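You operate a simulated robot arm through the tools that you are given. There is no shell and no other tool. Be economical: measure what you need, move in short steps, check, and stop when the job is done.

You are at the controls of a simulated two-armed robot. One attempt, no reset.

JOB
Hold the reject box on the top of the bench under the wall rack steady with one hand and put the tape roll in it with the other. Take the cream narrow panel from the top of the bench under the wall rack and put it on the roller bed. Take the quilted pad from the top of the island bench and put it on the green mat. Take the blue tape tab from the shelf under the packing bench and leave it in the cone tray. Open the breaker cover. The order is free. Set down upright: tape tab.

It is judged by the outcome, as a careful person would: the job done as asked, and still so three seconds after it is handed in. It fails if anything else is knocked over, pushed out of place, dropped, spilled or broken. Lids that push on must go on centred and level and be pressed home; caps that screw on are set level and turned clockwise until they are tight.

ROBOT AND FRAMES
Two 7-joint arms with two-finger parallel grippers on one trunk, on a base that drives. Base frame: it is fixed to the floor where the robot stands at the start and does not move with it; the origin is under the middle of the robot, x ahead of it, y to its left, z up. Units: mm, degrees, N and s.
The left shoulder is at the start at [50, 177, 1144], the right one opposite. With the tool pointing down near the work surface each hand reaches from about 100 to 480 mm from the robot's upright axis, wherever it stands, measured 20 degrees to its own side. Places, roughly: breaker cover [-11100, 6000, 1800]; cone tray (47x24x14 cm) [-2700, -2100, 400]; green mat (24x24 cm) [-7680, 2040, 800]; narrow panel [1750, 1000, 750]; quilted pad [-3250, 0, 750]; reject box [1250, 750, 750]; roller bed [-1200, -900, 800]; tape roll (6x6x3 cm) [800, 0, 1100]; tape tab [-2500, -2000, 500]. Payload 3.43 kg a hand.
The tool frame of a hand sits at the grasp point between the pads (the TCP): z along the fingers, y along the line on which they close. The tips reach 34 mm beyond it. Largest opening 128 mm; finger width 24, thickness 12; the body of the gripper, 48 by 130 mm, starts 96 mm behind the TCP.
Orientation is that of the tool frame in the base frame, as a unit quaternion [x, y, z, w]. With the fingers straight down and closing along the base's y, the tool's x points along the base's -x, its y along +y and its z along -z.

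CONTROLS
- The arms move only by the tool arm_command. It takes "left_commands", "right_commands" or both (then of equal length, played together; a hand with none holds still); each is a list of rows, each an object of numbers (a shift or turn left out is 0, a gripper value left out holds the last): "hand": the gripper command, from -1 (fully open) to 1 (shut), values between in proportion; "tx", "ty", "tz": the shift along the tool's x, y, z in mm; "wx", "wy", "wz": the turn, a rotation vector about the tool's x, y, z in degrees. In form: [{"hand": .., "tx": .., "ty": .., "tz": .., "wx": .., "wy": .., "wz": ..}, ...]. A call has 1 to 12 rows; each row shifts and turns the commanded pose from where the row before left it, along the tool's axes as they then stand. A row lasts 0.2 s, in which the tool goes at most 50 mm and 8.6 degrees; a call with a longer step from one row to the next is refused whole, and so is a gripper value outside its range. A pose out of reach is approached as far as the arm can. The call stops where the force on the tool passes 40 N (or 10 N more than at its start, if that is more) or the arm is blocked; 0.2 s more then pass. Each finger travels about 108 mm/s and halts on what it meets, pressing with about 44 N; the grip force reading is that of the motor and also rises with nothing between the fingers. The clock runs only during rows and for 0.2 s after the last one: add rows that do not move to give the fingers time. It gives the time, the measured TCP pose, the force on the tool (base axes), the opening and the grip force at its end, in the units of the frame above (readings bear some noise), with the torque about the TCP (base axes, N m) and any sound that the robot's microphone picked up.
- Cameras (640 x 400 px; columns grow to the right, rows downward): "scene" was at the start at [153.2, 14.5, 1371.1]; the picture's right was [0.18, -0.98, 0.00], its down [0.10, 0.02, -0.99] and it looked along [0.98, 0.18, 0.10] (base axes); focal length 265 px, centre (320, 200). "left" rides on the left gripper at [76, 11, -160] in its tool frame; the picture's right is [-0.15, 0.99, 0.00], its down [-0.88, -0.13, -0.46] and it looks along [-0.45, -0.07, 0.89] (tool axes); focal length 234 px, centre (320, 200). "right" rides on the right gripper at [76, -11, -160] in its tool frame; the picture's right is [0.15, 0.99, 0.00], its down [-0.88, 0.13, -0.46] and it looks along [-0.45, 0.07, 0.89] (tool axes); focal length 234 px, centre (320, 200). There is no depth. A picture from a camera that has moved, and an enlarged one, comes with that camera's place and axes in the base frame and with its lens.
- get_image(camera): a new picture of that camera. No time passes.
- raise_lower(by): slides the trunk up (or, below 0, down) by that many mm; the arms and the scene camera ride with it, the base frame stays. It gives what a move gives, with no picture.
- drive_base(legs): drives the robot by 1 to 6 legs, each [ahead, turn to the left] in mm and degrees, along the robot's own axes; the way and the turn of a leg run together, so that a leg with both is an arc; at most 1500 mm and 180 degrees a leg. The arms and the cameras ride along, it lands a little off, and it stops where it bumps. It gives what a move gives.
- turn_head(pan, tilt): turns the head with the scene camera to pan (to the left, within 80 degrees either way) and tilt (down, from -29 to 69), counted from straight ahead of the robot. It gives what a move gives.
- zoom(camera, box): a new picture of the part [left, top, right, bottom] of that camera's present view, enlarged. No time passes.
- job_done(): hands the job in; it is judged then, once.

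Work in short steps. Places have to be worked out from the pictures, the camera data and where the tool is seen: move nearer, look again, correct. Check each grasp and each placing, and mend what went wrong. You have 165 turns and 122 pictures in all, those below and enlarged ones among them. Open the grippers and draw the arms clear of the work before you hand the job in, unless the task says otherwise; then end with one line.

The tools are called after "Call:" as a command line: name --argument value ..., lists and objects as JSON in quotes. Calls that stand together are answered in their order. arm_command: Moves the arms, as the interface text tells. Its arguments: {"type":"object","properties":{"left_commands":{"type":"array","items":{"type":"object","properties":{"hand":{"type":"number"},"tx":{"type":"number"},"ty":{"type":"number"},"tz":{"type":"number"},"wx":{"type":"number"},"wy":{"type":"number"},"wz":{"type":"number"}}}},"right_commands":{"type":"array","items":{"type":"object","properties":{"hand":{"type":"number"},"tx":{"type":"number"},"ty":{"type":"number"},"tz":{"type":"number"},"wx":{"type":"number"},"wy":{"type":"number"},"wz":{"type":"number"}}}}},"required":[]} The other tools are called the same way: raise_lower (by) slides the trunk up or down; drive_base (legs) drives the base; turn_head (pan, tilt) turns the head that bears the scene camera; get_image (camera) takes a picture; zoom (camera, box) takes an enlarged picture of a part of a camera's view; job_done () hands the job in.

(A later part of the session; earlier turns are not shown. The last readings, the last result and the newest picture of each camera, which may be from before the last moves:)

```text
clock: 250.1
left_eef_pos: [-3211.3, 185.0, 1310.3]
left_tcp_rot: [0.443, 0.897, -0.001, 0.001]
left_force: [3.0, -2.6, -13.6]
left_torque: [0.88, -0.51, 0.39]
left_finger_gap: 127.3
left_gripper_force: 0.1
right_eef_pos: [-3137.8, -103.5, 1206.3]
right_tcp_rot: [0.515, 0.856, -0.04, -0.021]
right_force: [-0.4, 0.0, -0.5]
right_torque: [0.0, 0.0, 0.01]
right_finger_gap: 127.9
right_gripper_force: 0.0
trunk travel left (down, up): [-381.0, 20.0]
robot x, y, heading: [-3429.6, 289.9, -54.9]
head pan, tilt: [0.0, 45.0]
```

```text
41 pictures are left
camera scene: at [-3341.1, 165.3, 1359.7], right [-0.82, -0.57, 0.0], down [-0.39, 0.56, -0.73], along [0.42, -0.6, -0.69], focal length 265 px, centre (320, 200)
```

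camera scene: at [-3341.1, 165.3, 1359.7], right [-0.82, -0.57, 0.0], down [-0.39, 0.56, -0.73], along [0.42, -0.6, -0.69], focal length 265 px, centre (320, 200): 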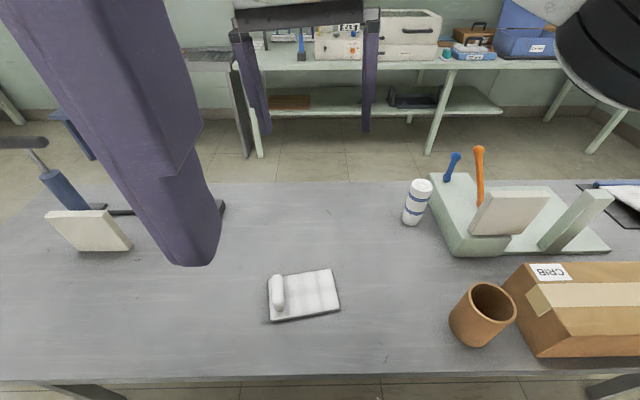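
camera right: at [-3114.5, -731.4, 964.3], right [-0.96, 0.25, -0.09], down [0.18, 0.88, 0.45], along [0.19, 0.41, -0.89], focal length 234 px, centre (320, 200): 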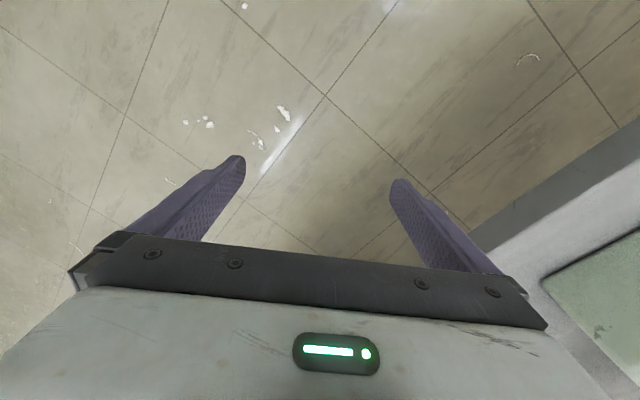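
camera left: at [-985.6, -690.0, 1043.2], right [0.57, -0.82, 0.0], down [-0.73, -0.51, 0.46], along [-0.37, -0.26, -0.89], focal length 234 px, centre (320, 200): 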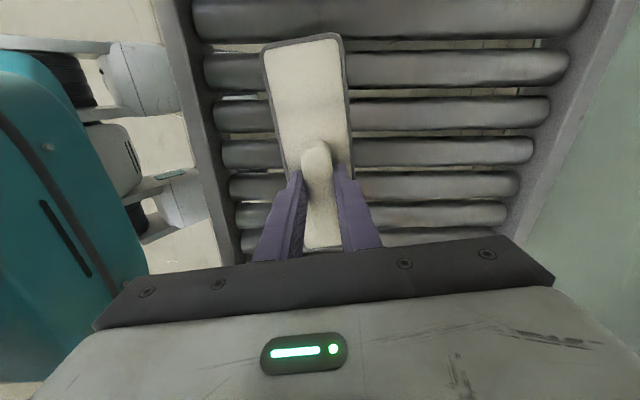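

It's a quilted white pad with a grip bar, at about 414 mm ahead and 90 mm left. I'll move the right hand aside, then bring the left hand above the grip bar.

Call:
arm_command --right_commands '[{"ty": -45}, {"ty": -45}, {"ty": -45}, {"ty": -45}, {"ty": -20}, {}, {}, {}, {}, {}, {}, {}]' --left_commands '[{}, {}, {}, {"tx": -42, "ty": -5, "tz": 10}, {"tx": -42, "ty": -5, "tz": 10}, {"tx": -42, "ty": -5, "tz": 10}, {"tx": -42, "ty": -5, "tz": 15}, {"tx": -35, "ty": -6, "tz": 35}, {"tz": 45}, {"tz": 45}, {"tz": 45}, {"tz": 45}]'

Call:
arm_command --left_commands '[{"hand": -0.2, "tz": 45}, {"tz": 45}, {}]'

Call:
get_image --camera "left"

```text
clock: 252.7
left_eef_pos: [-3112.3, 6.7, 1052.4]
left_tcp_rot: [0.443, 0.896, -0.003, 0.001]
left_force: [-0.1, 0.0, 0.1]
left_torque: [-0.01, -0.01, 0.02]
left_finger_gap: 127.9
left_gripper_force: 0.1
right_eef_pos: [-3312.4, -198.4, 1225.1]
right_tcp_rot: [0.515, 0.856, -0.04, -0.021]
right_force: [0.8, -0.4, -0.1]
right_torque: [-0.02, -0.02, 0.0]
right_finger_gap: 128.0
right_gripper_force: 0.0
trunk travel left (down, up): [-381.0, 20.0]
robot x, y, heading: [-3422.0, 290.7, -55.3]
head pan, tilt: [0.0, 45.0]
```

```text
clock: 253.5
left_eef_pos: [-3112.0, 3.7, 963.2]
left_tcp_rot: [0.444, 0.896, -0.003, 0.0]
left_force: [0.2, -0.6, 0.1]
left_torque: [0.01, 0.0, -0.01]
left_finger_gap: 76.8
left_gripper_force: 0.0
right_eef_pos: [-3314.0, -197.1, 1223.9]
right_tcp_rot: [0.515, 0.856, -0.04, -0.022]
right_force: [0.7, 0.5, 0.5]
right_torque: [0.01, -0.01, -0.02]
right_finger_gap: 127.9
right_gripper_force: 0.0
trunk travel left (down, up): [-381.0, 20.0]
robot x, y, heading: [-3423.0, 291.5, -55.0]
head pan, tilt: [0.0, 45.0]
```

```text
40 pictures are left
camera left: at [-3149.7, 72.0, 1122.2], right [0.88, 0.48, 0.0], down [0.43, -0.78, 0.46], along [0.22, -0.4, -0.89], focal length 234 px, centre (320, 200)
```

left: 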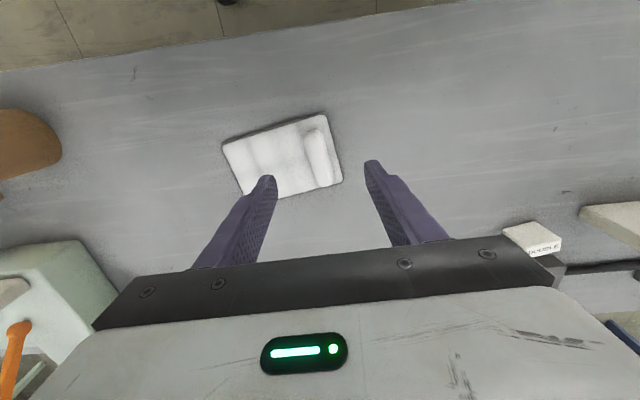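

The hand is directly above the grip bar. Descending to about z 850 and checking.

Call:
arm_command --left_commands '[{"tx": -4, "tz": 40}, {"tz": 40}, {"tz": 33}, {}]'

Call:
get_image --camera "left"

Call:
zoom --camera "scene" --box '[200, 200, 420, 340]'

```text
clock: 254.5
left_eef_pos: [-3108.0, 1.3, 846.5]
left_tcp_rot: [0.443, 0.896, -0.003, 0.001]
left_force: [0.5, -0.1, -0.9]
left_torque: [0.0, 0.03, 0.02]
left_finger_gap: 76.8
left_gripper_force: 0.1
right_eef_pos: [-3313.6, -197.5, 1223.1]
right_tcp_rot: [0.516, 0.856, -0.04, -0.021]
right_force: [-0.2, 0.0, -0.4]
right_torque: [0.01, 0.01, 0.0]
right_finger_gap: 127.8
right_gripper_force: 0.1
trunk travel left (down, up): [-381.0, 20.0]
robot x, y, heading: [-3424.9, 295.3, -55.1]
head pan, tilt: [0.0, 45.0]
```

```text
39 pictures are left
camera left: at [-3144.6, 68.4, 1006.4], right [0.87, 0.48, 0.0], down [0.43, -0.78, 0.46], along [0.22, -0.4, -0.89], focal length 234 px, centre (320, 200)
```

left: 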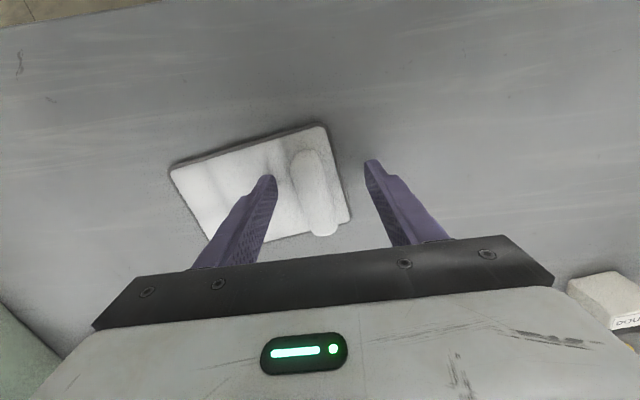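

```text
2.86 times, centred on (310, 270) of scene
camera zoom: at [-3342.1, 166.3, 1357.3], right [-0.82, -0.57, 0.0], down [-0.4, 0.58, -0.71], along [0.4, -0.58, -0.71], focal length 756 px, centre (349, 0)
```

zoom: 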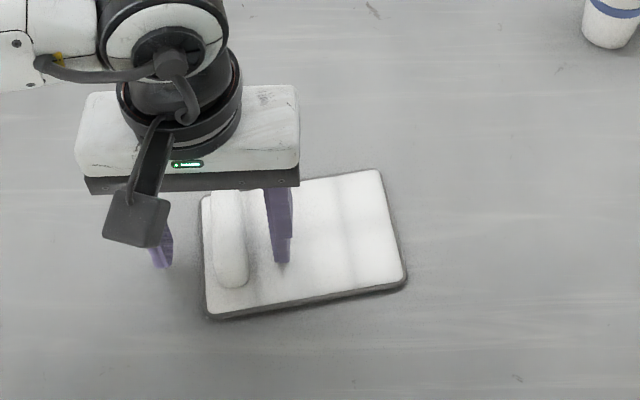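

Pad top is about z 807 and the fingertips are about 812, straddling the bar. Closing and lifting.

Call:
arm_command --left_commands '[{"hand": 1}, {"hand": 1}, {"hand": 1}, {"hand": 1}, {"tz": -15}, {"tz": -35}, {"tz": -45}, {"tz": -45}, {"tz": -45}, {"tz": -45}, {}]'

Call:
get_image --camera "left"

```text
clock: 256.9
left_eef_pos: [-3108.8, 4.3, 1080.8]
left_tcp_rot: [0.443, 0.897, -0.003, -0.001]
left_force: [-0.5, 1.0, -0.6]
left_torque: [0.01, -0.03, 0.0]
left_finger_gap: 22.8
left_gripper_force: 44.0
right_eef_pos: [-3313.4, -197.4, 1224.5]
right_tcp_rot: [0.516, 0.856, -0.04, -0.021]
right_force: [0.5, -0.5, 0.7]
right_torque: [0.01, 0.05, 0.0]
right_finger_gap: 128.0
right_gripper_force: 0.0
trunk travel left (down, up): [-381.0, 20.0]
robot x, y, heading: [-3427.8, 292.7, -55.2]
head pan, tilt: [0.0, 45.0]
```

```text
37 pictures are left
camera left: at [-3145.3, 73.0, 1239.7], right [0.88, 0.48, 0.0], down [0.43, -0.78, 0.46], along [0.22, -0.4, -0.89], focal length 234 px, centre (320, 200)
```

left: 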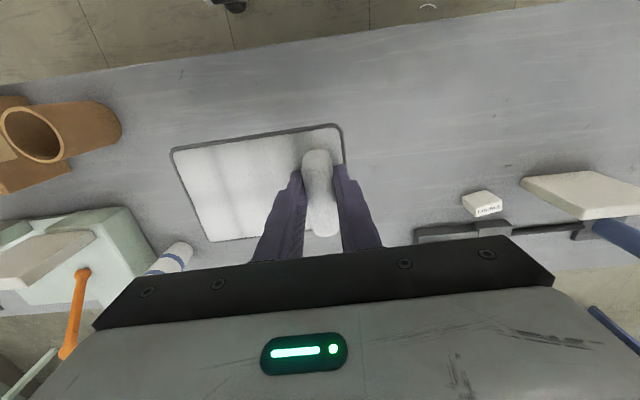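

The pad is held. Raising, drawing in, backing off and turning toward the green mat, then looking ahead.

Call:
arm_command --left_commands '[{"tz": -45}, {"tz": -45}, {"tz": -45}, {"tx": 30, "ty": 20}, {"tx": 30, "ty": 20}, {"tx": 30, "ty": 20}, {"tx": 30, "ty": 20}, {}]'

Call:
drive_base --legs '[[-320, 0], [0, -147]]'

Call:
turn_head --pan 0 --tilt 15

Call:
get_image --camera "scene"

```text
clock: 258.7
left_eef_pos: [-3117.4, 146.8, 1213.7]
left_tcp_rot: [0.442, 0.897, -0.003, 0.0]
left_force: [0.0, -0.5, -0.2]
left_torque: [0.02, -0.03, 0.01]
left_finger_gap: 22.4
left_gripper_force: 44.1
right_eef_pos: [-3312.9, -197.5, 1223.6]
right_tcp_rot: [0.515, 0.856, -0.041, -0.021]
right_force: [0.1, -0.2, -0.6]
right_torque: [0.04, 0.01, 0.02]
right_finger_gap: 127.8
right_gripper_force: 0.1
trunk travel left (down, up): [-381.0, 20.0]
robot x, y, heading: [-3426.4, 289.8, -55.3]
head pan, tilt: [0.0, 45.0]
```

```text
clock: 266.8
left_eef_pos: [-3946.7, 499.7, 1214.6]
left_tcp_rot: [0.987, -0.16, -0.002, -0.003]
left_force: [0.2, -0.2, -0.5]
left_torque: [-0.02, 0.0, 0.0]
left_finger_gap: 22.9
left_gripper_force: 44.1
right_eef_pos: [-3979.0, 894.0, 1224.7]
right_tcp_rot: [0.969, -0.241, 0.008, -0.044]
right_force: [0.2, 0.6, -0.4]
right_torque: [-0.01, 0.02, -0.03]
right_finger_gap: 128.2
right_gripper_force: 0.0
trunk travel left (down, up): [-381.0, 20.0]
robot x, y, heading: [-3607.3, 552.6, 159.0]
head pan, tilt: [0.0, 45.0]
```

```text
clock: 267.8
left_eef_pos: [-3947.2, 499.1, 1214.0]
left_tcp_rot: [0.987, -0.16, -0.001, -0.003]
left_force: [-0.2, 0.0, -0.3]
left_torque: [0.0, 0.02, -0.01]
left_finger_gap: 23.0
left_gripper_force: 44.0
right_eef_pos: [-3977.9, 894.3, 1224.3]
right_tcp_rot: [0.969, -0.241, 0.009, -0.045]
right_force: [-0.5, -0.2, 0.6]
right_torque: [0.01, 0.02, 0.02]
right_finger_gap: 127.8
right_gripper_force: 0.0
trunk travel left (down, up): [-381.0, 20.0]
robot x, y, heading: [-3608.6, 551.6, 159.2]
head pan, tilt: [0.0, 15.0]
```

```text
36 pictures are left
camera scene: at [-3764.7, 610.5, 1404.0], right [0.36, 0.93, 0.0], down [0.24, -0.09, -0.97], along [-0.9, 0.34, -0.26], focal length 265 px, centre (320, 200)
```

scene: 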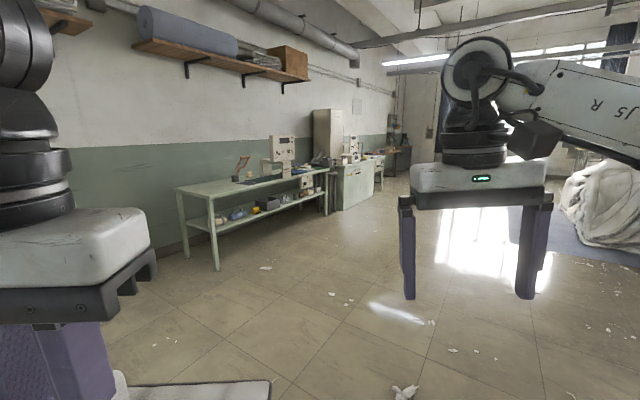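

Another bench along the far wall holds the mat, I think (near its far end). The floor is clear; driving over and facing it.

Call:
drive_base --legs '[[0, -3.7], [1400, 0], [1350, 0], [1250, 0], [0, 60]]'

Call:
turn_head --pan 0 --tilt 25

Call:
get_image --camera "scene"

```text
clock: 290.1
left_eef_pos: [-7348.2, 2053.0, 1213.7]
left_tcp_rot: [0.954, 0.3, -0.002, -0.003]
left_force: [0.3, 0.7, -1.3]
left_torque: [-0.02, -0.01, -0.01]
left_finger_gap: 23.0
left_gripper_force: 44.6
right_eef_pos: [-7682.8, 2262.5, 1224.9]
right_tcp_rot: [0.974, 0.221, -0.013, -0.044]
right_force: [0.3, -0.2, 0.2]
right_torque: [0.01, 0.03, -0.04]
right_finger_gap: 128.1
right_gripper_force: 0.1
trunk travel left (down, up): [-381.0, 20.0]
robot x, y, heading: [-7189.2, 2352.6, -147.7]
head pan, tilt: [0.0, 15.0]
```

```text
clock: 290.8
left_eef_pos: [-7346.7, 2053.0, 1214.8]
left_tcp_rot: [0.954, 0.3, -0.001, -0.002]
left_force: [-0.8, -0.1, -0.2]
left_torque: [-0.04, 0.0, 0.0]
left_finger_gap: 22.7
left_gripper_force: 43.9
right_eef_pos: [-7683.3, 2263.9, 1224.8]
right_tcp_rot: [0.974, 0.22, -0.012, -0.043]
right_force: [-0.8, -0.8, 0.5]
right_torque: [0.04, -0.01, -0.01]
right_finger_gap: 128.0
right_gripper_force: 0.2
trunk travel left (down, up): [-381.0, 20.0]
robot x, y, heading: [-7187.8, 2357.9, -147.4]
head pan, tilt: [0.0, 25.0]
```

```text
35 pictures are left
camera scene: at [-7329.0, 2266.6, 1387.9], right [-0.54, 0.84, 0.0], down [0.36, 0.23, -0.91], along [-0.77, -0.49, -0.42], focal length 265 px, centre (320, 200)
```

scene: 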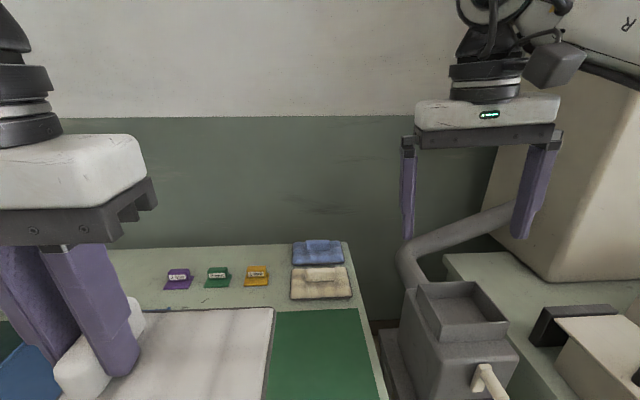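

The green mat is at the right end of this bench, its centre about 590 mm ahead. Tilting down to see the bench edge and the mat fully.

Call:
turn_head --pan -10 --tilt 45

Call:
get_image --camera "scene"

```text
clock: 291.7
left_eef_pos: [-7347.3, 2053.7, 1214.3]
left_tcp_rot: [0.954, 0.301, -0.001, -0.002]
left_force: [0.3, -0.6, -0.2]
left_torque: [0.02, -0.01, -0.01]
left_finger_gap: 22.7
left_gripper_force: 44.1
right_eef_pos: [-7683.1, 2262.6, 1225.6]
right_tcp_rot: [0.974, 0.221, -0.013, -0.044]
right_force: [-0.1, 0.0, -0.7]
right_torque: [-0.01, 0.0, -0.01]
right_finger_gap: 127.9
right_gripper_force: 0.1
trunk travel left (down, up): [-381.0, 20.0]
robot x, y, heading: [-7187.8, 2355.4, -147.8]
head pan, tilt: [-10.0, 45.0]
```

```text
34 pictures are left
camera scene: at [-7326.4, 2284.9, 1357.3], right [-0.38, 0.92, 0.0], down [0.65, 0.27, -0.71], along [-0.65, -0.27, -0.71], focal length 265 px, centre (320, 200)
```

scene: 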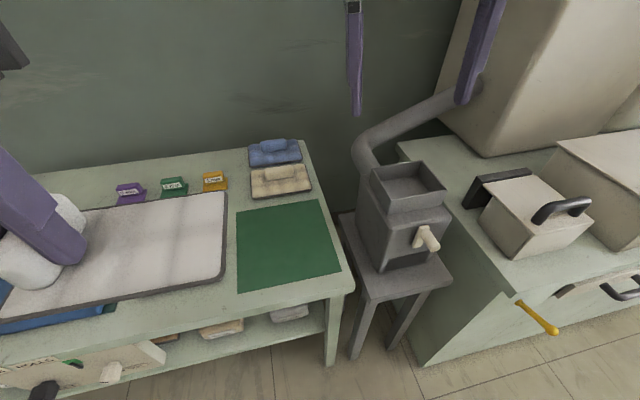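

Mat centre is at about (-7658,2049). I'll draw the right hand back, then drive 150 mm closer so the left hand can reach comfortably.

Call:
arm_command --right_commands '[{"tx": 40}, {"tx": 40}, {"tx": 40}, {"tx": 40}, {}]'

Call:
drive_base --legs '[[0, 3], [150, 0]]'

```text
clock: 292.9
left_eef_pos: [-7347.2, 2052.1, 1213.1]
left_tcp_rot: [0.954, 0.301, -0.001, -0.003]
left_force: [-0.3, -0.6, -1.3]
left_torque: [-0.01, -0.01, -0.02]
left_finger_gap: 23.0
left_gripper_force: 44.0
right_eef_pos: [-7540.1, 2331.8, 1222.8]
right_tcp_rot: [0.975, 0.219, -0.011, -0.045]
right_force: [0.1, -0.1, 0.5]
right_torque: [0.0, 0.0, 0.01]
right_finger_gap: 128.1
right_gripper_force: 0.0
trunk travel left (down, up): [-381.0, 20.0]
robot x, y, heading: [-7191.8, 2355.7, -147.7]
head pan, tilt: [-10.0, 45.0]
```

```text
clock: 294.6
left_eef_pos: [-7451.8, 1957.7, 1214.0]
left_tcp_rot: [0.946, 0.325, -0.002, -0.003]
left_force: [0.0, 0.8, -1.3]
left_torque: [-0.01, -0.02, -0.04]
left_finger_gap: 22.7
left_gripper_force: 44.1
right_eef_pos: [-7660.1, 2228.6, 1223.1]
right_tcp_rot: [0.968, 0.245, -0.014, -0.043]
right_force: [-0.5, 0.1, -0.2]
right_torque: [0.01, -0.04, 0.04]
right_finger_gap: 128.2
right_gripper_force: 0.0
trunk travel left (down, up): [-381.0, 20.0]
robot x, y, heading: [-7308.1, 2266.5, -144.7]
head pan, tilt: [-10.0, 45.0]
```

Call:
arm_command --right_commands '[{"ty": -40}, {"ty": -40}, {"ty": -40}, {}, {}, {}, {}, {}, {}, {}, {}, {}]' --left_commands '[{}, {}, {"tx": -21.3, "ty": -31.6}, {"tx": -21.3, "ty": -31.6}, {"tx": -21.3, "ty": -31.6}, {"tx": -21.3, "ty": -31.6}, {"tx": -21.3, "ty": -31.6}, {"tz": 45}, {"tz": 45}, {"tz": 45}, {"tz": 45}, {"tz": 40}]'

Call:
get_image --camera "left"

Call:
get_image --camera "scene"

```text
clock: 297.2
left_eef_pos: [-7635.2, 2017.9, 996.2]
left_tcp_rot: [0.946, 0.325, -0.002, -0.002]
left_force: [0.1, -0.1, -1.5]
left_torque: [-0.03, -0.05, 0.01]
left_finger_gap: 22.8
left_gripper_force: 43.6
right_eef_pos: [-7715.4, 2335.4, 1234.2]
right_tcp_rot: [0.968, 0.245, -0.014, -0.044]
right_force: [-0.7, -0.9, 0.2]
right_torque: [0.02, -0.03, 0.02]
right_finger_gap: 128.0
right_gripper_force: 0.1
trunk travel left (down, up): [-381.0, 20.0]
robot x, y, heading: [-7310.8, 2267.4, -144.3]
head pan, tilt: [-10.0, 45.0]
```

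```text
33 pictures are left
camera left: at [-7566.1, 2055.1, 1156.0], right [0.49, -0.87, -0.01], down [-0.77, -0.44, 0.46], along [-0.4, -0.22, -0.89], focal length 234 px, centre (320, 200)
```

left: 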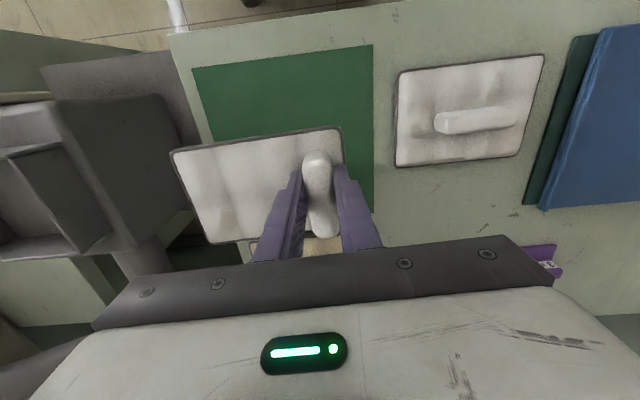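

```text
32 pictures are left
camera scene: at [-7443.1, 2192.3, 1357.3], right [-0.43, 0.9, 0.0], down [0.64, 0.3, -0.71], along [-0.64, -0.3, -0.71], focal length 265 px, centre (320, 200)
```

scene: 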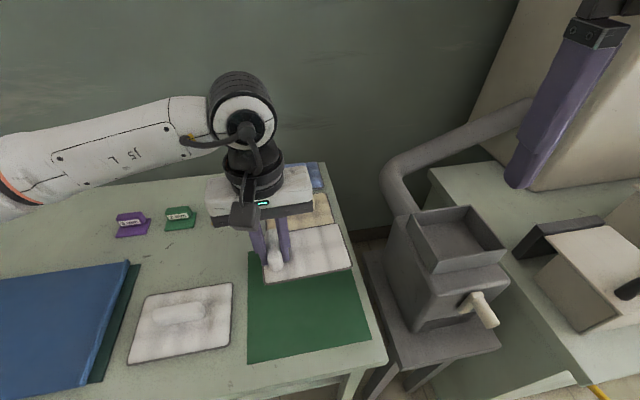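

Projection confirms the pad would land on the mat's centre. Descending, with small steps at the end.

Call:
arm_command --left_commands '[{"tz": 40}, {"tz": 40}, {"tz": 35}, {"tz": 15}, {"tz": 4}, {"tz": 3}, {"tz": 3}, {"tz": 3}, {"tz": 3}, {}]'

```text
clock: 299.4
left_eef_pos: [-7635.2, 2019.0, 849.3]
left_tcp_rot: [0.946, 0.325, -0.002, -0.002]
left_force: [-0.3, 0.9, -0.1]
left_torque: [0.01, -0.02, 0.0]
left_finger_gap: 22.7
left_gripper_force: 44.4
right_eef_pos: [-7714.0, 2335.5, 1234.2]
right_tcp_rot: [0.969, 0.244, -0.013, -0.043]
right_force: [0.4, -0.2, -0.8]
right_torque: [-0.01, -0.02, 0.0]
right_finger_gap: 127.9
right_gripper_force: 0.1
trunk travel left (down, up): [-381.0, 20.0]
robot x, y, heading: [-7307.6, 2269.5, -144.8]
head pan, tilt: [-10.0, 45.0]
```

Call:
arm_command --left_commands '[{"tz": 2}, {"tz": 2}, {"tz": 2}, {}]'

```text
clock: 300.4
left_eef_pos: [-7633.8, 2020.0, 846.5]
left_tcp_rot: [0.945, 0.326, -0.004, -0.002]
left_force: [4.8, -4.3, 33.2]
left_torque: [-0.16, -0.92, 0.0]
left_finger_gap: 22.7
left_gripper_force: 44.1
right_eef_pos: [-7713.7, 2337.3, 1234.5]
right_tcp_rot: [0.969, 0.244, -0.016, -0.043]
right_force: [-0.2, -0.5, -0.3]
right_torque: [0.01, -0.01, -0.02]
right_finger_gap: 128.1
right_gripper_force: 0.0
trunk travel left (down, up): [-381.0, 20.0]
robot x, y, heading: [-7310.7, 2270.2, -144.5]
head pan, tilt: [-10.0, 45.0]
```

Firm contact at 846. Easing up slightly, releasing, and rising.

Call:
arm_command --left_commands '[{"tz": -3}, {"hand": 0.5}, {"hand": 0.2}, {"hand": 0.1}, {"hand": 0.1}, {"tz": -20}, {"tz": -40}, {"tz": -45}, {"tz": -45}, {"tz": -45}, {"tz": -45}, {}]'

Call:
get_image --camera "left"

```text
clock: 303.1
left_eef_pos: [-7635.4, 2017.1, 1086.5]
left_tcp_rot: [0.946, 0.324, -0.001, -0.003]
left_force: [-0.1, 0.7, 0.6]
left_torque: [0.0, 0.02, 0.01]
left_finger_gap: 57.5
left_gripper_force: 0.0
right_eef_pos: [-7716.2, 2335.0, 1233.3]
right_tcp_rot: [0.968, 0.246, -0.013, -0.043]
right_force: [-0.1, 0.3, -0.5]
right_torque: [-0.01, -0.03, -0.02]
right_finger_gap: 127.9
right_gripper_force: 0.0
trunk travel left (down, up): [-381.0, 20.0]
robot x, y, heading: [-7312.9, 2267.7, -144.8]
head pan, tilt: [-10.0, 45.0]
```

```text
31 pictures are left
camera left: at [-7568.7, 2055.0, 1246.3], right [0.49, -0.87, 0.0], down [-0.77, -0.44, 0.46], along [-0.4, -0.22, -0.89], focal length 234 px, centre (320, 200)
```

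left: 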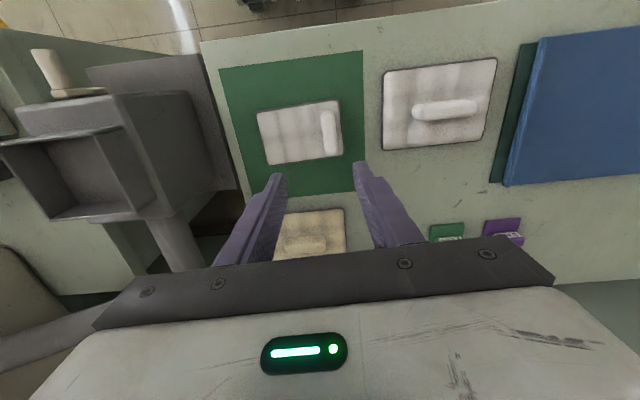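

The pad lies fully on the mat. Now retracting and heading along the wall toward the breaker cover; looking ahead first.

Call:
arm_command --left_commands '[{"hand": -1, "tz": -45}, {"tz": -45}, {"tz": -45}, {"tx": 40, "ty": 30}, {"tx": 40, "ty": 30}, {"tx": 40, "ty": 30}, {}]'

Call:
drive_base --legs '[[-350, 0], [0, -88]]'

Call:
turn_head --pan 0 --tilt 5

Call:
get_image --camera "scene"

```text
clock: 304.6
left_eef_pos: [-7485.2, 2020.7, 1219.5]
left_tcp_rot: [0.946, 0.325, -0.001, -0.001]
left_force: [-0.3, 0.1, -0.5]
left_torque: [-0.01, -0.04, 0.02]
left_finger_gap: 128.0
left_gripper_force: 0.1
right_eef_pos: [-7716.3, 2337.0, 1235.0]
right_tcp_rot: [0.968, 0.245, -0.014, -0.044]
right_force: [0.0, 0.0, -1.1]
right_torque: [0.0, 0.03, 0.03]
right_finger_gap: 128.0
right_gripper_force: 0.0
trunk travel left (down, up): [-381.0, 20.0]
robot x, y, heading: [-7312.1, 2268.0, -144.3]
head pan, tilt: [-10.0, 45.0]
```

```text
clock: 310.6
left_eef_pos: [-7286.7, 2631.8, 1220.0]
left_tcp_rot: [0.909, -0.418, -0.001, -0.003]
left_force: [-0.8, 0.0, 0.9]
left_torque: [-0.01, -0.02, -0.01]
left_finger_gap: 128.3
left_gripper_force: 0.0
right_eef_pos: [-6982.1, 2876.5, 1234.5]
right_tcp_rot: [0.87, -0.491, 0.02, -0.041]
right_force: [-0.4, 0.7, -0.1]
right_torque: [0.0, -0.01, -0.02]
right_finger_gap: 127.9
right_gripper_force: 0.1
trunk travel left (down, up): [-381.0, 20.0]
robot x, y, heading: [-7027.4, 2472.8, 127.9]
head pan, tilt: [-10.0, 45.0]
```

```text
clock: 311.7
left_eef_pos: [-7285.9, 2632.9, 1219.9]
left_tcp_rot: [0.908, -0.418, -0.001, -0.003]
left_force: [0.3, -0.2, 0.3]
left_torque: [0.0, 0.01, 0.01]
left_finger_gap: 127.6
left_gripper_force: 0.1
right_eef_pos: [-6981.5, 2876.7, 1233.7]
right_tcp_rot: [0.87, -0.491, 0.02, -0.042]
right_force: [0.0, -0.1, 0.2]
right_torque: [0.0, 0.02, -0.01]
right_finger_gap: 128.1
right_gripper_force: 0.1
trunk travel left (down, up): [-381.0, 20.0]
robot x, y, heading: [-7027.8, 2469.4, 127.8]
head pan, tilt: [0.0, 5.0]
```

```text
30 pictures are left
camera scene: at [-7131.6, 2595.0, 1420.2], right [0.79, 0.62, 0.0], down [0.05, -0.07, -1.0], along [-0.61, 0.78, -0.09], focal length 265 px, centre (320, 200)
```

scene: 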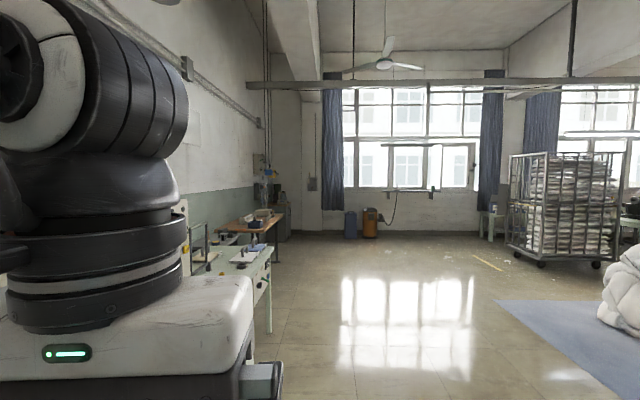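

Zooming on the wall area where the breaker box should be (around column 265, row 160).

Call:
zoom --camera "scene" --box '[190, 110, 350, 270]'

```text
2.50 times, centred on (270, 190) of scene
camera zoom: at [-7131.6, 2595.0, 1420.2], right [0.79, 0.62, 0.0], down [0.05, -0.07, -1.0], along [-0.61, 0.78, -0.09], focal length 662 px, centre (445, 225)
```

zoom: 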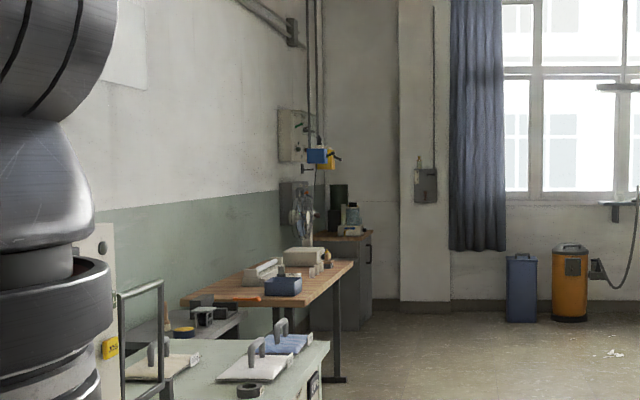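

The light panel box with padlocks on the side wall, at about the expected place, looks right. Driving nearer along the clear aisle.

Call:
drive_base --legs '[[0, -2.3], [1400, 0], [1400, 0], [1200, 0]]'

Call:
turn_head --pan 30 --tilt -2

Call:
get_image --camera "scene"

```text
clock: 331.3
left_eef_pos: [-9507.1, 5964.6, 1221.3]
left_tcp_rot: [0.893, -0.451, 0.0, -0.003]
left_force: [0.3, -0.2, 0.8]
left_torque: [0.01, 0.01, -0.01]
left_finger_gap: 128.0
left_gripper_force: 0.1
right_eef_pos: [-9186.4, 6186.6, 1233.3]
right_tcp_rot: [0.851, -0.523, 0.021, -0.04]
right_force: [0.4, 0.6, -0.4]
right_torque: [-0.02, -0.02, -0.02]
right_finger_gap: 128.0
right_gripper_force: 0.0
trunk travel left (down, up): [-381.0, 20.0]
robot x, y, heading: [-9263.2, 5784.2, 123.8]
head pan, tilt: [0.0, 5.0]
```

```text
clock: 332.2
left_eef_pos: [-9508.5, 5963.9, 1220.1]
left_tcp_rot: [0.893, -0.45, -0.001, -0.002]
left_force: [1.0, 0.2, -0.9]
left_torque: [0.02, -0.01, 0.02]
left_finger_gap: 128.1
left_gripper_force: 0.0
right_eef_pos: [-9187.6, 6185.9, 1233.8]
right_tcp_rot: [0.852, -0.522, 0.021, -0.04]
right_force: [-0.4, -0.9, -0.9]
right_torque: [0.03, 0.02, 0.0]
right_finger_gap: 128.1
right_gripper_force: 0.0
trunk travel left (down, up): [-381.0, 20.0]
robot x, y, heading: [-9262.3, 5783.8, 123.9]
head pan, tilt: [30.0, -2.0]
```

```text
28 pictures are left
camera scene: at [-9384.2, 5878.6, 1431.3], right [0.44, 0.9, 0.0], down [-0.03, 0.02, -1.0], along [-0.9, 0.44, 0.03], focal length 265 px, centre (320, 200)
```

scene: 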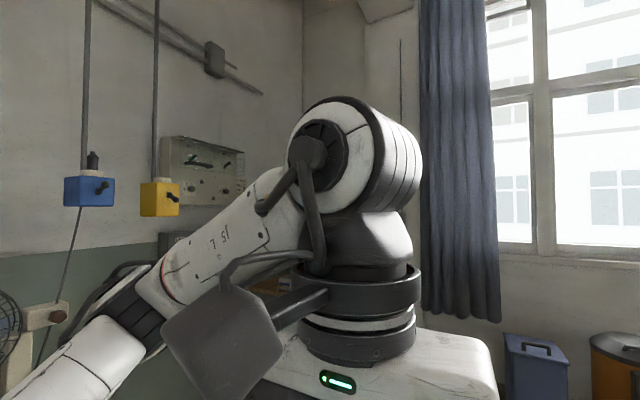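

Call:
zoom --camera "scene" --box '[40, 110, 280, 270]'

```text
2.50 times, centred on (160, 190) of scene
camera zoom: at [-9384.2, 5878.6, 1431.3], right [0.44, 0.9, 0.0], down [-0.03, 0.02, -1.0], along [-0.9, 0.44, 0.03], focal length 662 px, centre (720, 225)
```

zoom: 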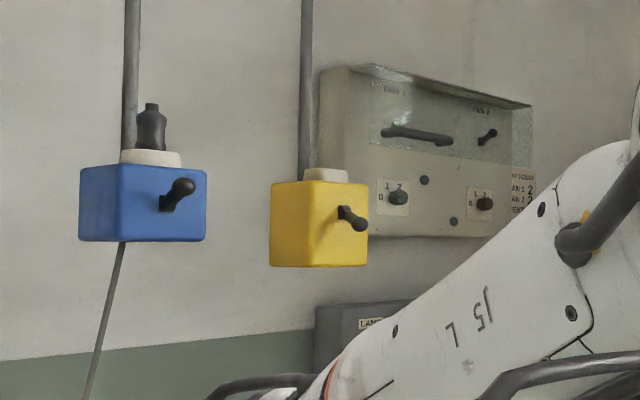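

The grey panel with a transparent cover over "FAN 1 / FAN 2" levers is at about (-11100,5950,1660), which matches. I'll move further along and turn to face it.

Call:
drive_base --legs '[[0, 1.6], [900, 0], [0, 75]]'

Call:
turn_head --pan 5 --tilt 10

Call:
get_image --camera "scene"

```text
clock: 340.6
left_eef_pos: [-10013.5, 6309.1, 1221.6]
left_tcp_rot: [0.978, 0.207, -0.002, -0.002]
left_force: [-0.2, 0.1, -0.7]
left_torque: [0.01, -0.01, 0.01]
left_finger_gap: 128.1
left_gripper_force: 0.2
right_eef_pos: [-10160.8, 6670.6, 1233.8]
right_tcp_rot: [0.991, 0.124, -0.008, -0.044]
right_force: [0.2, 0.0, 0.4]
right_torque: [0.01, -0.04, 0.01]
right_finger_gap: 127.9
right_gripper_force: 0.0
trunk travel left (down, up): [-381.0, 20.0]
robot x, y, heading: [-9788.4, 6505.5, -158.8]
head pan, tilt: [30.0, -2.0]
```

```text
clock: 341.5
left_eef_pos: [-10012.6, 6308.8, 1219.6]
left_tcp_rot: [0.978, 0.207, -0.002, -0.002]
left_force: [0.5, -0.5, -0.4]
left_torque: [0.0, 0.01, -0.02]
left_finger_gap: 128.2
left_gripper_force: 0.0
right_eef_pos: [-10160.7, 6671.9, 1233.7]
right_tcp_rot: [0.991, 0.125, -0.009, -0.045]
right_force: [-0.2, -0.5, 0.0]
right_torque: [0.0, -0.02, 0.04]
right_finger_gap: 128.3
right_gripper_force: 0.1
trunk travel left (down, up): [-381.0, 20.0]
robot x, y, heading: [-9784.6, 6509.1, -158.8]
head pan, tilt: [5.0, 10.0]
```

```text
26 pictures are left
camera scene: at [-9934.7, 6440.6, 1412.3], right [-0.44, 0.9, 0.0], down [0.16, 0.08, -0.98], along [-0.88, -0.44, -0.17], focal length 265 px, centre (320, 200)
```

scene: 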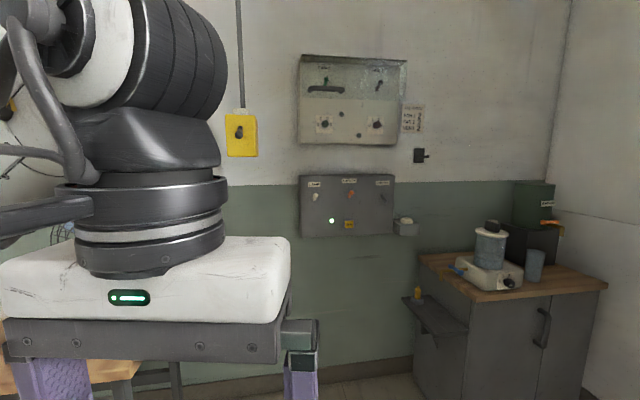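

Clear floor below the panel, between a table on the left and a cabinet on the right. Zooming in on the panel.

Call:
zoom --camera "scene" --box '[280, 40, 440, 160]'

```text
3.33 times, centred on (360, 100) of scene
camera zoom: at [-9934.7, 6440.6, 1412.3], right [-0.44, 0.9, 0.0], down [0.16, 0.08, -0.98], along [-0.88, -0.44, -0.17], focal length 882 px, centre (187, 533)
```

zoom: 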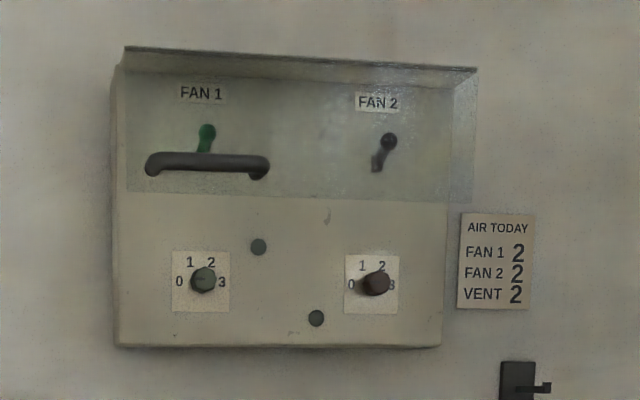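

Handle bar on the cover: about (-11038,5919,1686), horizontal, near the cover's bottom, with the hinge along the top (z≈1820). I'll use the right arm: extend and raise it and pitch it to point forward.

Call:
arm_command --right_commands '[{"tx": -40, "tz": -40}, {"tx": -40, "tz": -40}, {"tx": -40, "tz": -40}, {"tx": -30, "tz": -40}, {"wy": -8.5}, {"wy": -8.5}, {"wy": -8.5}, {"wy": -8.5}, {"wy": -8.5}, {"wy": -8.5}, {"wy": -8.5}, {"wy": -8.5}]'

Call:
arm_command --right_commands '[{"wy": -8.5}, {"wy": -8.5}, {"wz": 8.5}, {"wz": 8.5}, {"wz": 8.5}, {"wz": 8.5}, {"wz": 8.5}, {"wz": 8.5}, {"wz": 8.5}, {"wz": 8.5}, {"wz": 8.5}, {"wz": 8.5}]'

```text
refused: row 1 steps farther than a row can; nothing moved
```

```text
clock: 344.1
left_eef_pos: [-10014.3, 6309.0, 1219.8]
left_tcp_rot: [0.979, 0.206, -0.003, -0.002]
left_force: [-0.3, 0.4, 1.3]
left_torque: [0.02, 0.01, -0.01]
left_finger_gap: 128.1
left_gripper_force: 0.0
right_eef_pos: [-10161.7, 6671.0, 1233.9]
right_tcp_rot: [0.808, -0.568, -0.132, 0.087]
right_force: [0.1, -0.1, 0.6]
right_torque: [-0.04, -0.01, 0.01]
right_finger_gap: 128.1
right_gripper_force: 0.0
trunk travel left (down, up): [-381.0, 20.0]
robot x, y, heading: [-9785.3, 6508.8, -158.7]
head pan, tilt: [5.0, 10.0]
```

The first call was refused, but the second already turned the wrist: tool y now points forward. I'll raise and extend, then rotate about tool x to point forward with the fingers closing vertically.

Call:
arm_command --right_commands '[{"ty": 33.5, "tz": -24}, {"ty": 33.5, "tz": -24}, {"ty": 33.5, "tz": -24}, {"ty": 33.5, "tz": -24}, {"ty": 33.5, "tz": -24}, {"ty": 33.5, "tz": -24}, {"wx": -8.5}, {"wx": -8.5}, {"wx": -8.5}, {"wx": -8.5}, {"wx": -8.5}, {"wx": -8.5}]'

Call:
arm_command --right_commands '[{"wx": -8.5}, {"wx": -8.5}, {"wx": -4}, {}]'

```text
clock: 346.7
left_eef_pos: [-10013.9, 6310.2, 1220.7]
left_tcp_rot: [0.978, 0.207, -0.002, -0.002]
left_force: [-0.2, -0.1, -0.4]
left_torque: [-0.02, 0.02, -0.03]
left_finger_gap: 128.0
left_gripper_force: 0.0
right_eef_pos: [-10294.8, 6601.2, 1427.0]
right_tcp_rot: [0.693, -0.454, -0.363, 0.427]
right_force: [0.2, 0.0, -0.3]
right_torque: [0.0, 0.03, 0.03]
right_finger_gap: 128.3
right_gripper_force: 0.1
trunk travel left (down, up): [-381.0, 20.0]
robot x, y, heading: [-9782.4, 6510.7, -158.6]
head pan, tilt: [5.0, 10.0]
```

```text
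clock: 347.7
left_eef_pos: [-10013.6, 6309.9, 1221.7]
left_tcp_rot: [0.978, 0.207, -0.003, -0.002]
left_force: [-0.2, -0.9, 0.9]
left_torque: [0.02, -0.03, 0.0]
left_finger_gap: 127.9
left_gripper_force: 0.0
right_eef_pos: [-10295.1, 6601.1, 1428.7]
right_tcp_rot: [0.605, -0.38, -0.44, 0.545]
right_force: [-0.2, 0.1, 0.1]
right_torque: [-0.02, 0.0, 0.0]
right_finger_gap: 128.1
right_gripper_force: 0.0
trunk travel left (down, up): [-381.0, 20.0]
robot x, y, heading: [-9782.4, 6504.3, -158.5]
head pan, tilt: [5.0, 10.0]
```

Right hand now points forward with fingers closing vertically. I'll drop the left arm low (to pass under the yellow pendant), then drive closer.

Call:
arm_command --left_commands '[{"tz": 45}, {"tz": 45}, {"tz": 45}, {"tz": 45}, {"tz": 45}, {"tz": 45}, {"tz": 45}, {}]' --right_commands '[{"wz": 6.8}, {}, {}, {}, {}, {}, {}, {}]'

Call:
drive_base --legs '[[0, 5.9], [600, 0], [0, 8.1]]'

Call:
get_image --camera "scene"

Call:
get_image --camera "right"

```text
clock: 349.5
left_eef_pos: [-10015.3, 6312.9, 902.9]
left_tcp_rot: [0.978, 0.207, -0.003, -0.002]
left_force: [0.0, -0.7, 0.2]
left_torque: [0.01, -0.02, -0.02]
left_finger_gap: 128.0
left_gripper_force: 0.0
right_eef_pos: [-10294.5, 6600.3, 1428.3]
right_tcp_rot: [0.581, -0.415, -0.406, 0.571]
right_force: [0.3, 0.4, -0.2]
right_torque: [0.02, 0.02, -0.01]
right_finger_gap: 127.9
right_gripper_force: 0.1
trunk travel left (down, up): [-381.0, 20.0]
robot x, y, heading: [-9784.3, 6511.5, -158.8]
head pan, tilt: [5.0, 10.0]
```

```text
clock: 354.1
left_eef_pos: [-10512.2, 5983.6, 902.4]
left_tcp_rot: [0.947, 0.321, -0.002, -0.002]
left_force: [-0.2, -0.3, -0.2]
left_torque: [0.03, 0.03, -0.01]
left_finger_gap: 128.1
left_gripper_force: 0.1
right_eef_pos: [-10850.9, 6197.7, 1428.9]
right_tcp_rot: [0.625, -0.344, -0.336, 0.615]
right_force: [-0.1, 0.5, 0.3]
right_torque: [0.01, 0.0, 0.0]
right_finger_gap: 128.1
right_gripper_force: 0.1
trunk travel left (down, up): [-381.0, 20.0]
robot x, y, heading: [-10333.2, 6228.9, -144.7]
head pan, tilt: [5.0, 10.0]
```

```text
24 pictures are left
camera scene: at [-10464.8, 6126.7, 1412.2], right [-0.64, 0.77, 0.0], down [0.13, 0.11, -0.98], along [-0.75, -0.63, -0.17], focal length 265 px, centre (320, 200)
```

scene: 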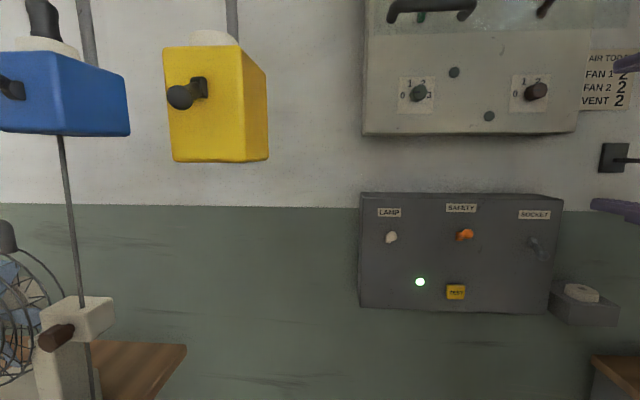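

```text
23 pictures are left
camera right: at [-10676.0, 6218.4, 1420.8], right [0.06, -0.13, 0.99], down [-0.09, 0.99, 0.14], along [-0.99, -0.1, 0.05], focal length 234 px, centre (320, 200)
```

right: 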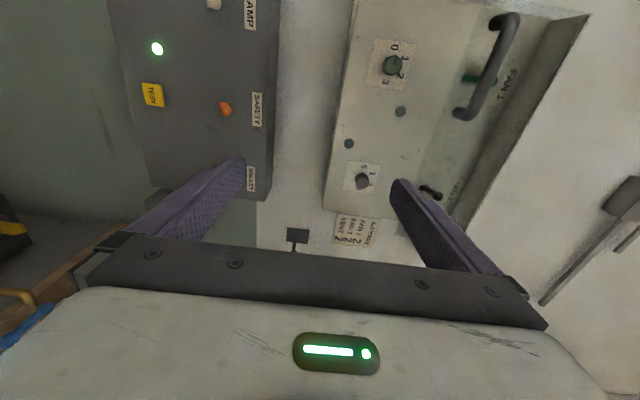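

Triangulated handle bar centre: (-11015,5937,1677). Moving the right hand up and left to line up with it, still well short of the panel.

Call:
arm_command --right_commands '[{"tx": 19.7, "ty": 41.3}, {"tx": 19.7, "ty": 41.3}, {"tx": 19.7, "ty": 41.3}, {"tx": 19.7, "ty": 41.3}, {"tx": 19.7, "ty": 41.3}, {"tx": 19.7, "ty": 41.3}, {}]'

Call:
get_image --camera "right"

```text
clock: 355.7
left_eef_pos: [-10512.7, 5983.1, 903.9]
left_tcp_rot: [0.947, 0.321, -0.003, -0.001]
left_force: [0.3, 0.3, 0.5]
left_torque: [-0.02, 0.01, 0.0]
left_finger_gap: 128.5
left_gripper_force: 0.1
right_eef_pos: [-10793.3, 6091.8, 1674.6]
right_tcp_rot: [0.625, -0.344, -0.336, 0.615]
right_force: [-0.8, 0.5, 0.1]
right_torque: [-0.04, -0.03, 0.01]
right_finger_gap: 127.6
right_gripper_force: 0.0
trunk travel left (down, up): [-381.0, 20.0]
robot x, y, heading: [-10334.8, 6228.3, -144.8]
head pan, tilt: [5.0, 10.0]
```

```text
22 pictures are left
camera right: at [-10616.8, 6113.8, 1667.6], right [0.06, -0.13, 0.99], down [-0.09, 0.99, 0.14], along [-0.99, -0.1, 0.05], focal length 234 px, centre (320, 200)
```

right: 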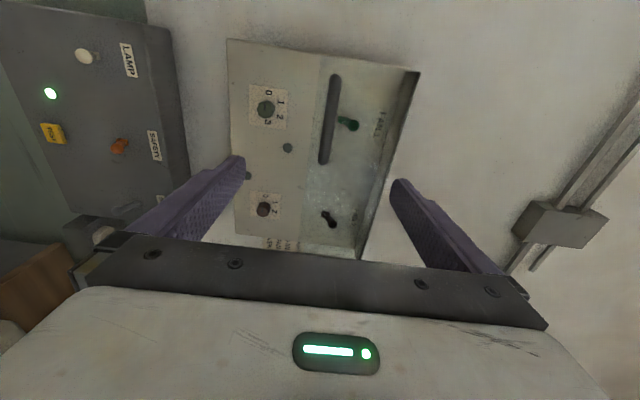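

Handle refined to about (-11015,5932,1682). Driving 170 mm closer and rechecking.

Call:
arm_command --right_commands '[{"tx": 4, "ty": 7}, {}]'

Call:
drive_base --legs '[[170, 0]]'

Call:
get_image --camera "right"

```text
clock: 356.3
left_eef_pos: [-10511.9, 5983.3, 903.7]
left_tcp_rot: [0.947, 0.322, -0.002, -0.002]
left_force: [0.1, 0.7, 0.7]
left_torque: [0.02, 0.02, 0.03]
left_finger_gap: 128.3
left_gripper_force: 0.0
right_eef_pos: [-10790.8, 6089.7, 1682.6]
right_tcp_rot: [0.626, -0.345, -0.336, 0.613]
right_force: [-0.5, -0.1, 1.2]
right_torque: [0.0, 0.01, -0.02]
right_finger_gap: 127.9
right_gripper_force: 0.1
trunk travel left (down, up): [-381.0, 20.0]
robot x, y, heading: [-10333.4, 6226.9, -145.2]
head pan, tilt: [5.0, 10.0]
```

```text
clock: 357.8
left_eef_pos: [-10651.7, 5884.8, 903.8]
left_tcp_rot: [0.946, 0.323, -0.002, -0.002]
left_force: [0.3, -0.4, 0.9]
left_torque: [-0.01, -0.04, 0.0]
left_finger_gap: 127.9
left_gripper_force: 0.0
right_eef_pos: [-10929.1, 5990.3, 1682.1]
right_tcp_rot: [0.628, -0.343, -0.334, 0.614]
right_force: [0.2, -0.9, 0.5]
right_torque: [-0.02, 0.03, 0.0]
right_finger_gap: 128.1
right_gripper_force: 0.1
trunk travel left (down, up): [-381.0, 20.0]
robot x, y, heading: [-10472.7, 6130.9, -144.5]
head pan, tilt: [5.0, 10.0]
```

```text
21 pictures are left
camera right: at [-10752.8, 6012.6, 1674.5], right [0.06, -0.13, 0.99], down [-0.1, 0.99, 0.14], along [-0.99, -0.1, 0.05], focal length 234 px, centre (320, 200)
```

right: 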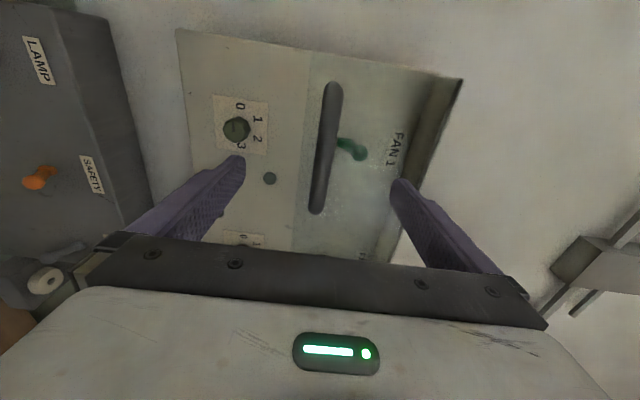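

Well centred. Advancing 80 mm with the arm and closing on the bar.

Call:
arm_command --right_commands '[{"tx": 4, "tz": 35}, {"tx": 3, "tz": 30}, {"tz": 15}, {"hand": 0.3}, {"hand": 1}, {"hand": 1}, {"hand": 1}, {"hand": 1}]'

Call:
get_image --camera "right"

```text
clock: 359.6
left_eef_pos: [-10651.8, 5884.3, 903.5]
left_tcp_rot: [0.947, 0.323, -0.002, -0.002]
left_force: [0.1, 0.2, 0.7]
left_torque: [0.01, 0.01, -0.02]
left_finger_gap: 128.2
left_gripper_force: 0.0
right_eef_pos: [-10990.1, 5943.1, 1685.3]
right_tcp_rot: [0.622, -0.341, -0.337, 0.62]
right_force: [-13.2, -6.9, 34.7]
right_torque: [-0.16, 0.62, 0.22]
right_finger_gap: 21.6
right_gripper_force: 45.2
trunk travel left (down, up): [-381.0, 20.0]
robot x, y, heading: [-10475.5, 6131.8, -144.8]
head pan, tilt: [5.0, 10.0]
```

```text
20 pictures are left
camera right: at [-10815.0, 5964.7, 1674.7], right [0.07, -0.12, 0.99], down [-0.1, 0.99, 0.13], along [-0.99, -0.1, 0.06], focal length 234 px, centre (320, 200)
```

right: 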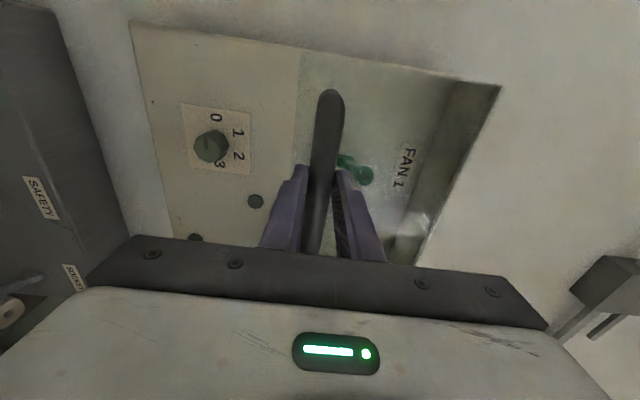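

The bar is gripped (21.6 mm). Starting to pull outward and slightly up in an arc, pitching the tool along with the cover.

Call:
arm_command --right_commands '[{"ty": 3}, {"wx": 4, "tz": -14, "ty": 5}, {"wx": 4, "tz": -13, "ty": 6}, {"wx": 4, "tz": -12, "ty": 7}, {"wx": 3, "tz": -11, "ty": 8}, {}]'

Call:
get_image --camera "right"

```text
clock: 360.4
left_eef_pos: [-10651.8, 5883.3, 902.5]
left_tcp_rot: [0.947, 0.323, -0.002, -0.002]
left_force: [-0.1, 0.7, 0.1]
left_torque: [0.0, -0.01, -0.02]
left_finger_gap: 127.7
left_gripper_force: 0.0
right_eef_pos: [-10976.9, 5952.0, 1700.2]
right_tcp_rot: [0.66, -0.36, -0.317, 0.578]
right_force: [-10.1, -7.0, 14.7]
right_torque: [0.17, 0.93, -0.28]
right_finger_gap: 21.8
right_gripper_force: 45.0
trunk travel left (down, up): [-381.0, 20.0]
robot x, y, heading: [-10476.9, 6128.1, -145.0]
head pan, tilt: [5.0, 10.0]
stopped in row 4 (right hand): the force on the tool passed its limit (the readings are from after the stop); the commanded pose is now the measured one
```

```text
19 pictures are left
camera right: at [-10800.0, 5974.3, 1709.6], right [-0.03, -0.19, 0.98], down [-0.11, 0.98, 0.19], along [-0.99, -0.1, -0.05], focal length 234 px, centre (320, 200)
```

right: 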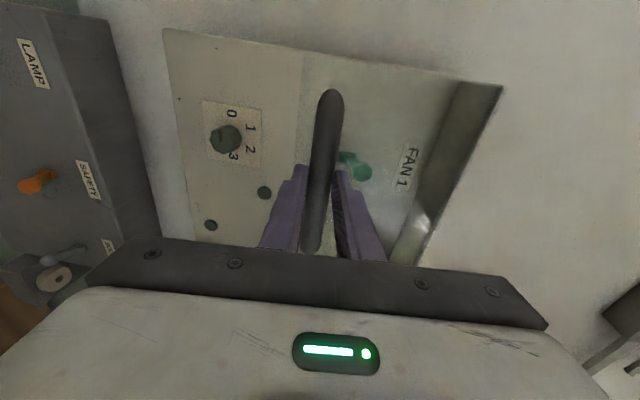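

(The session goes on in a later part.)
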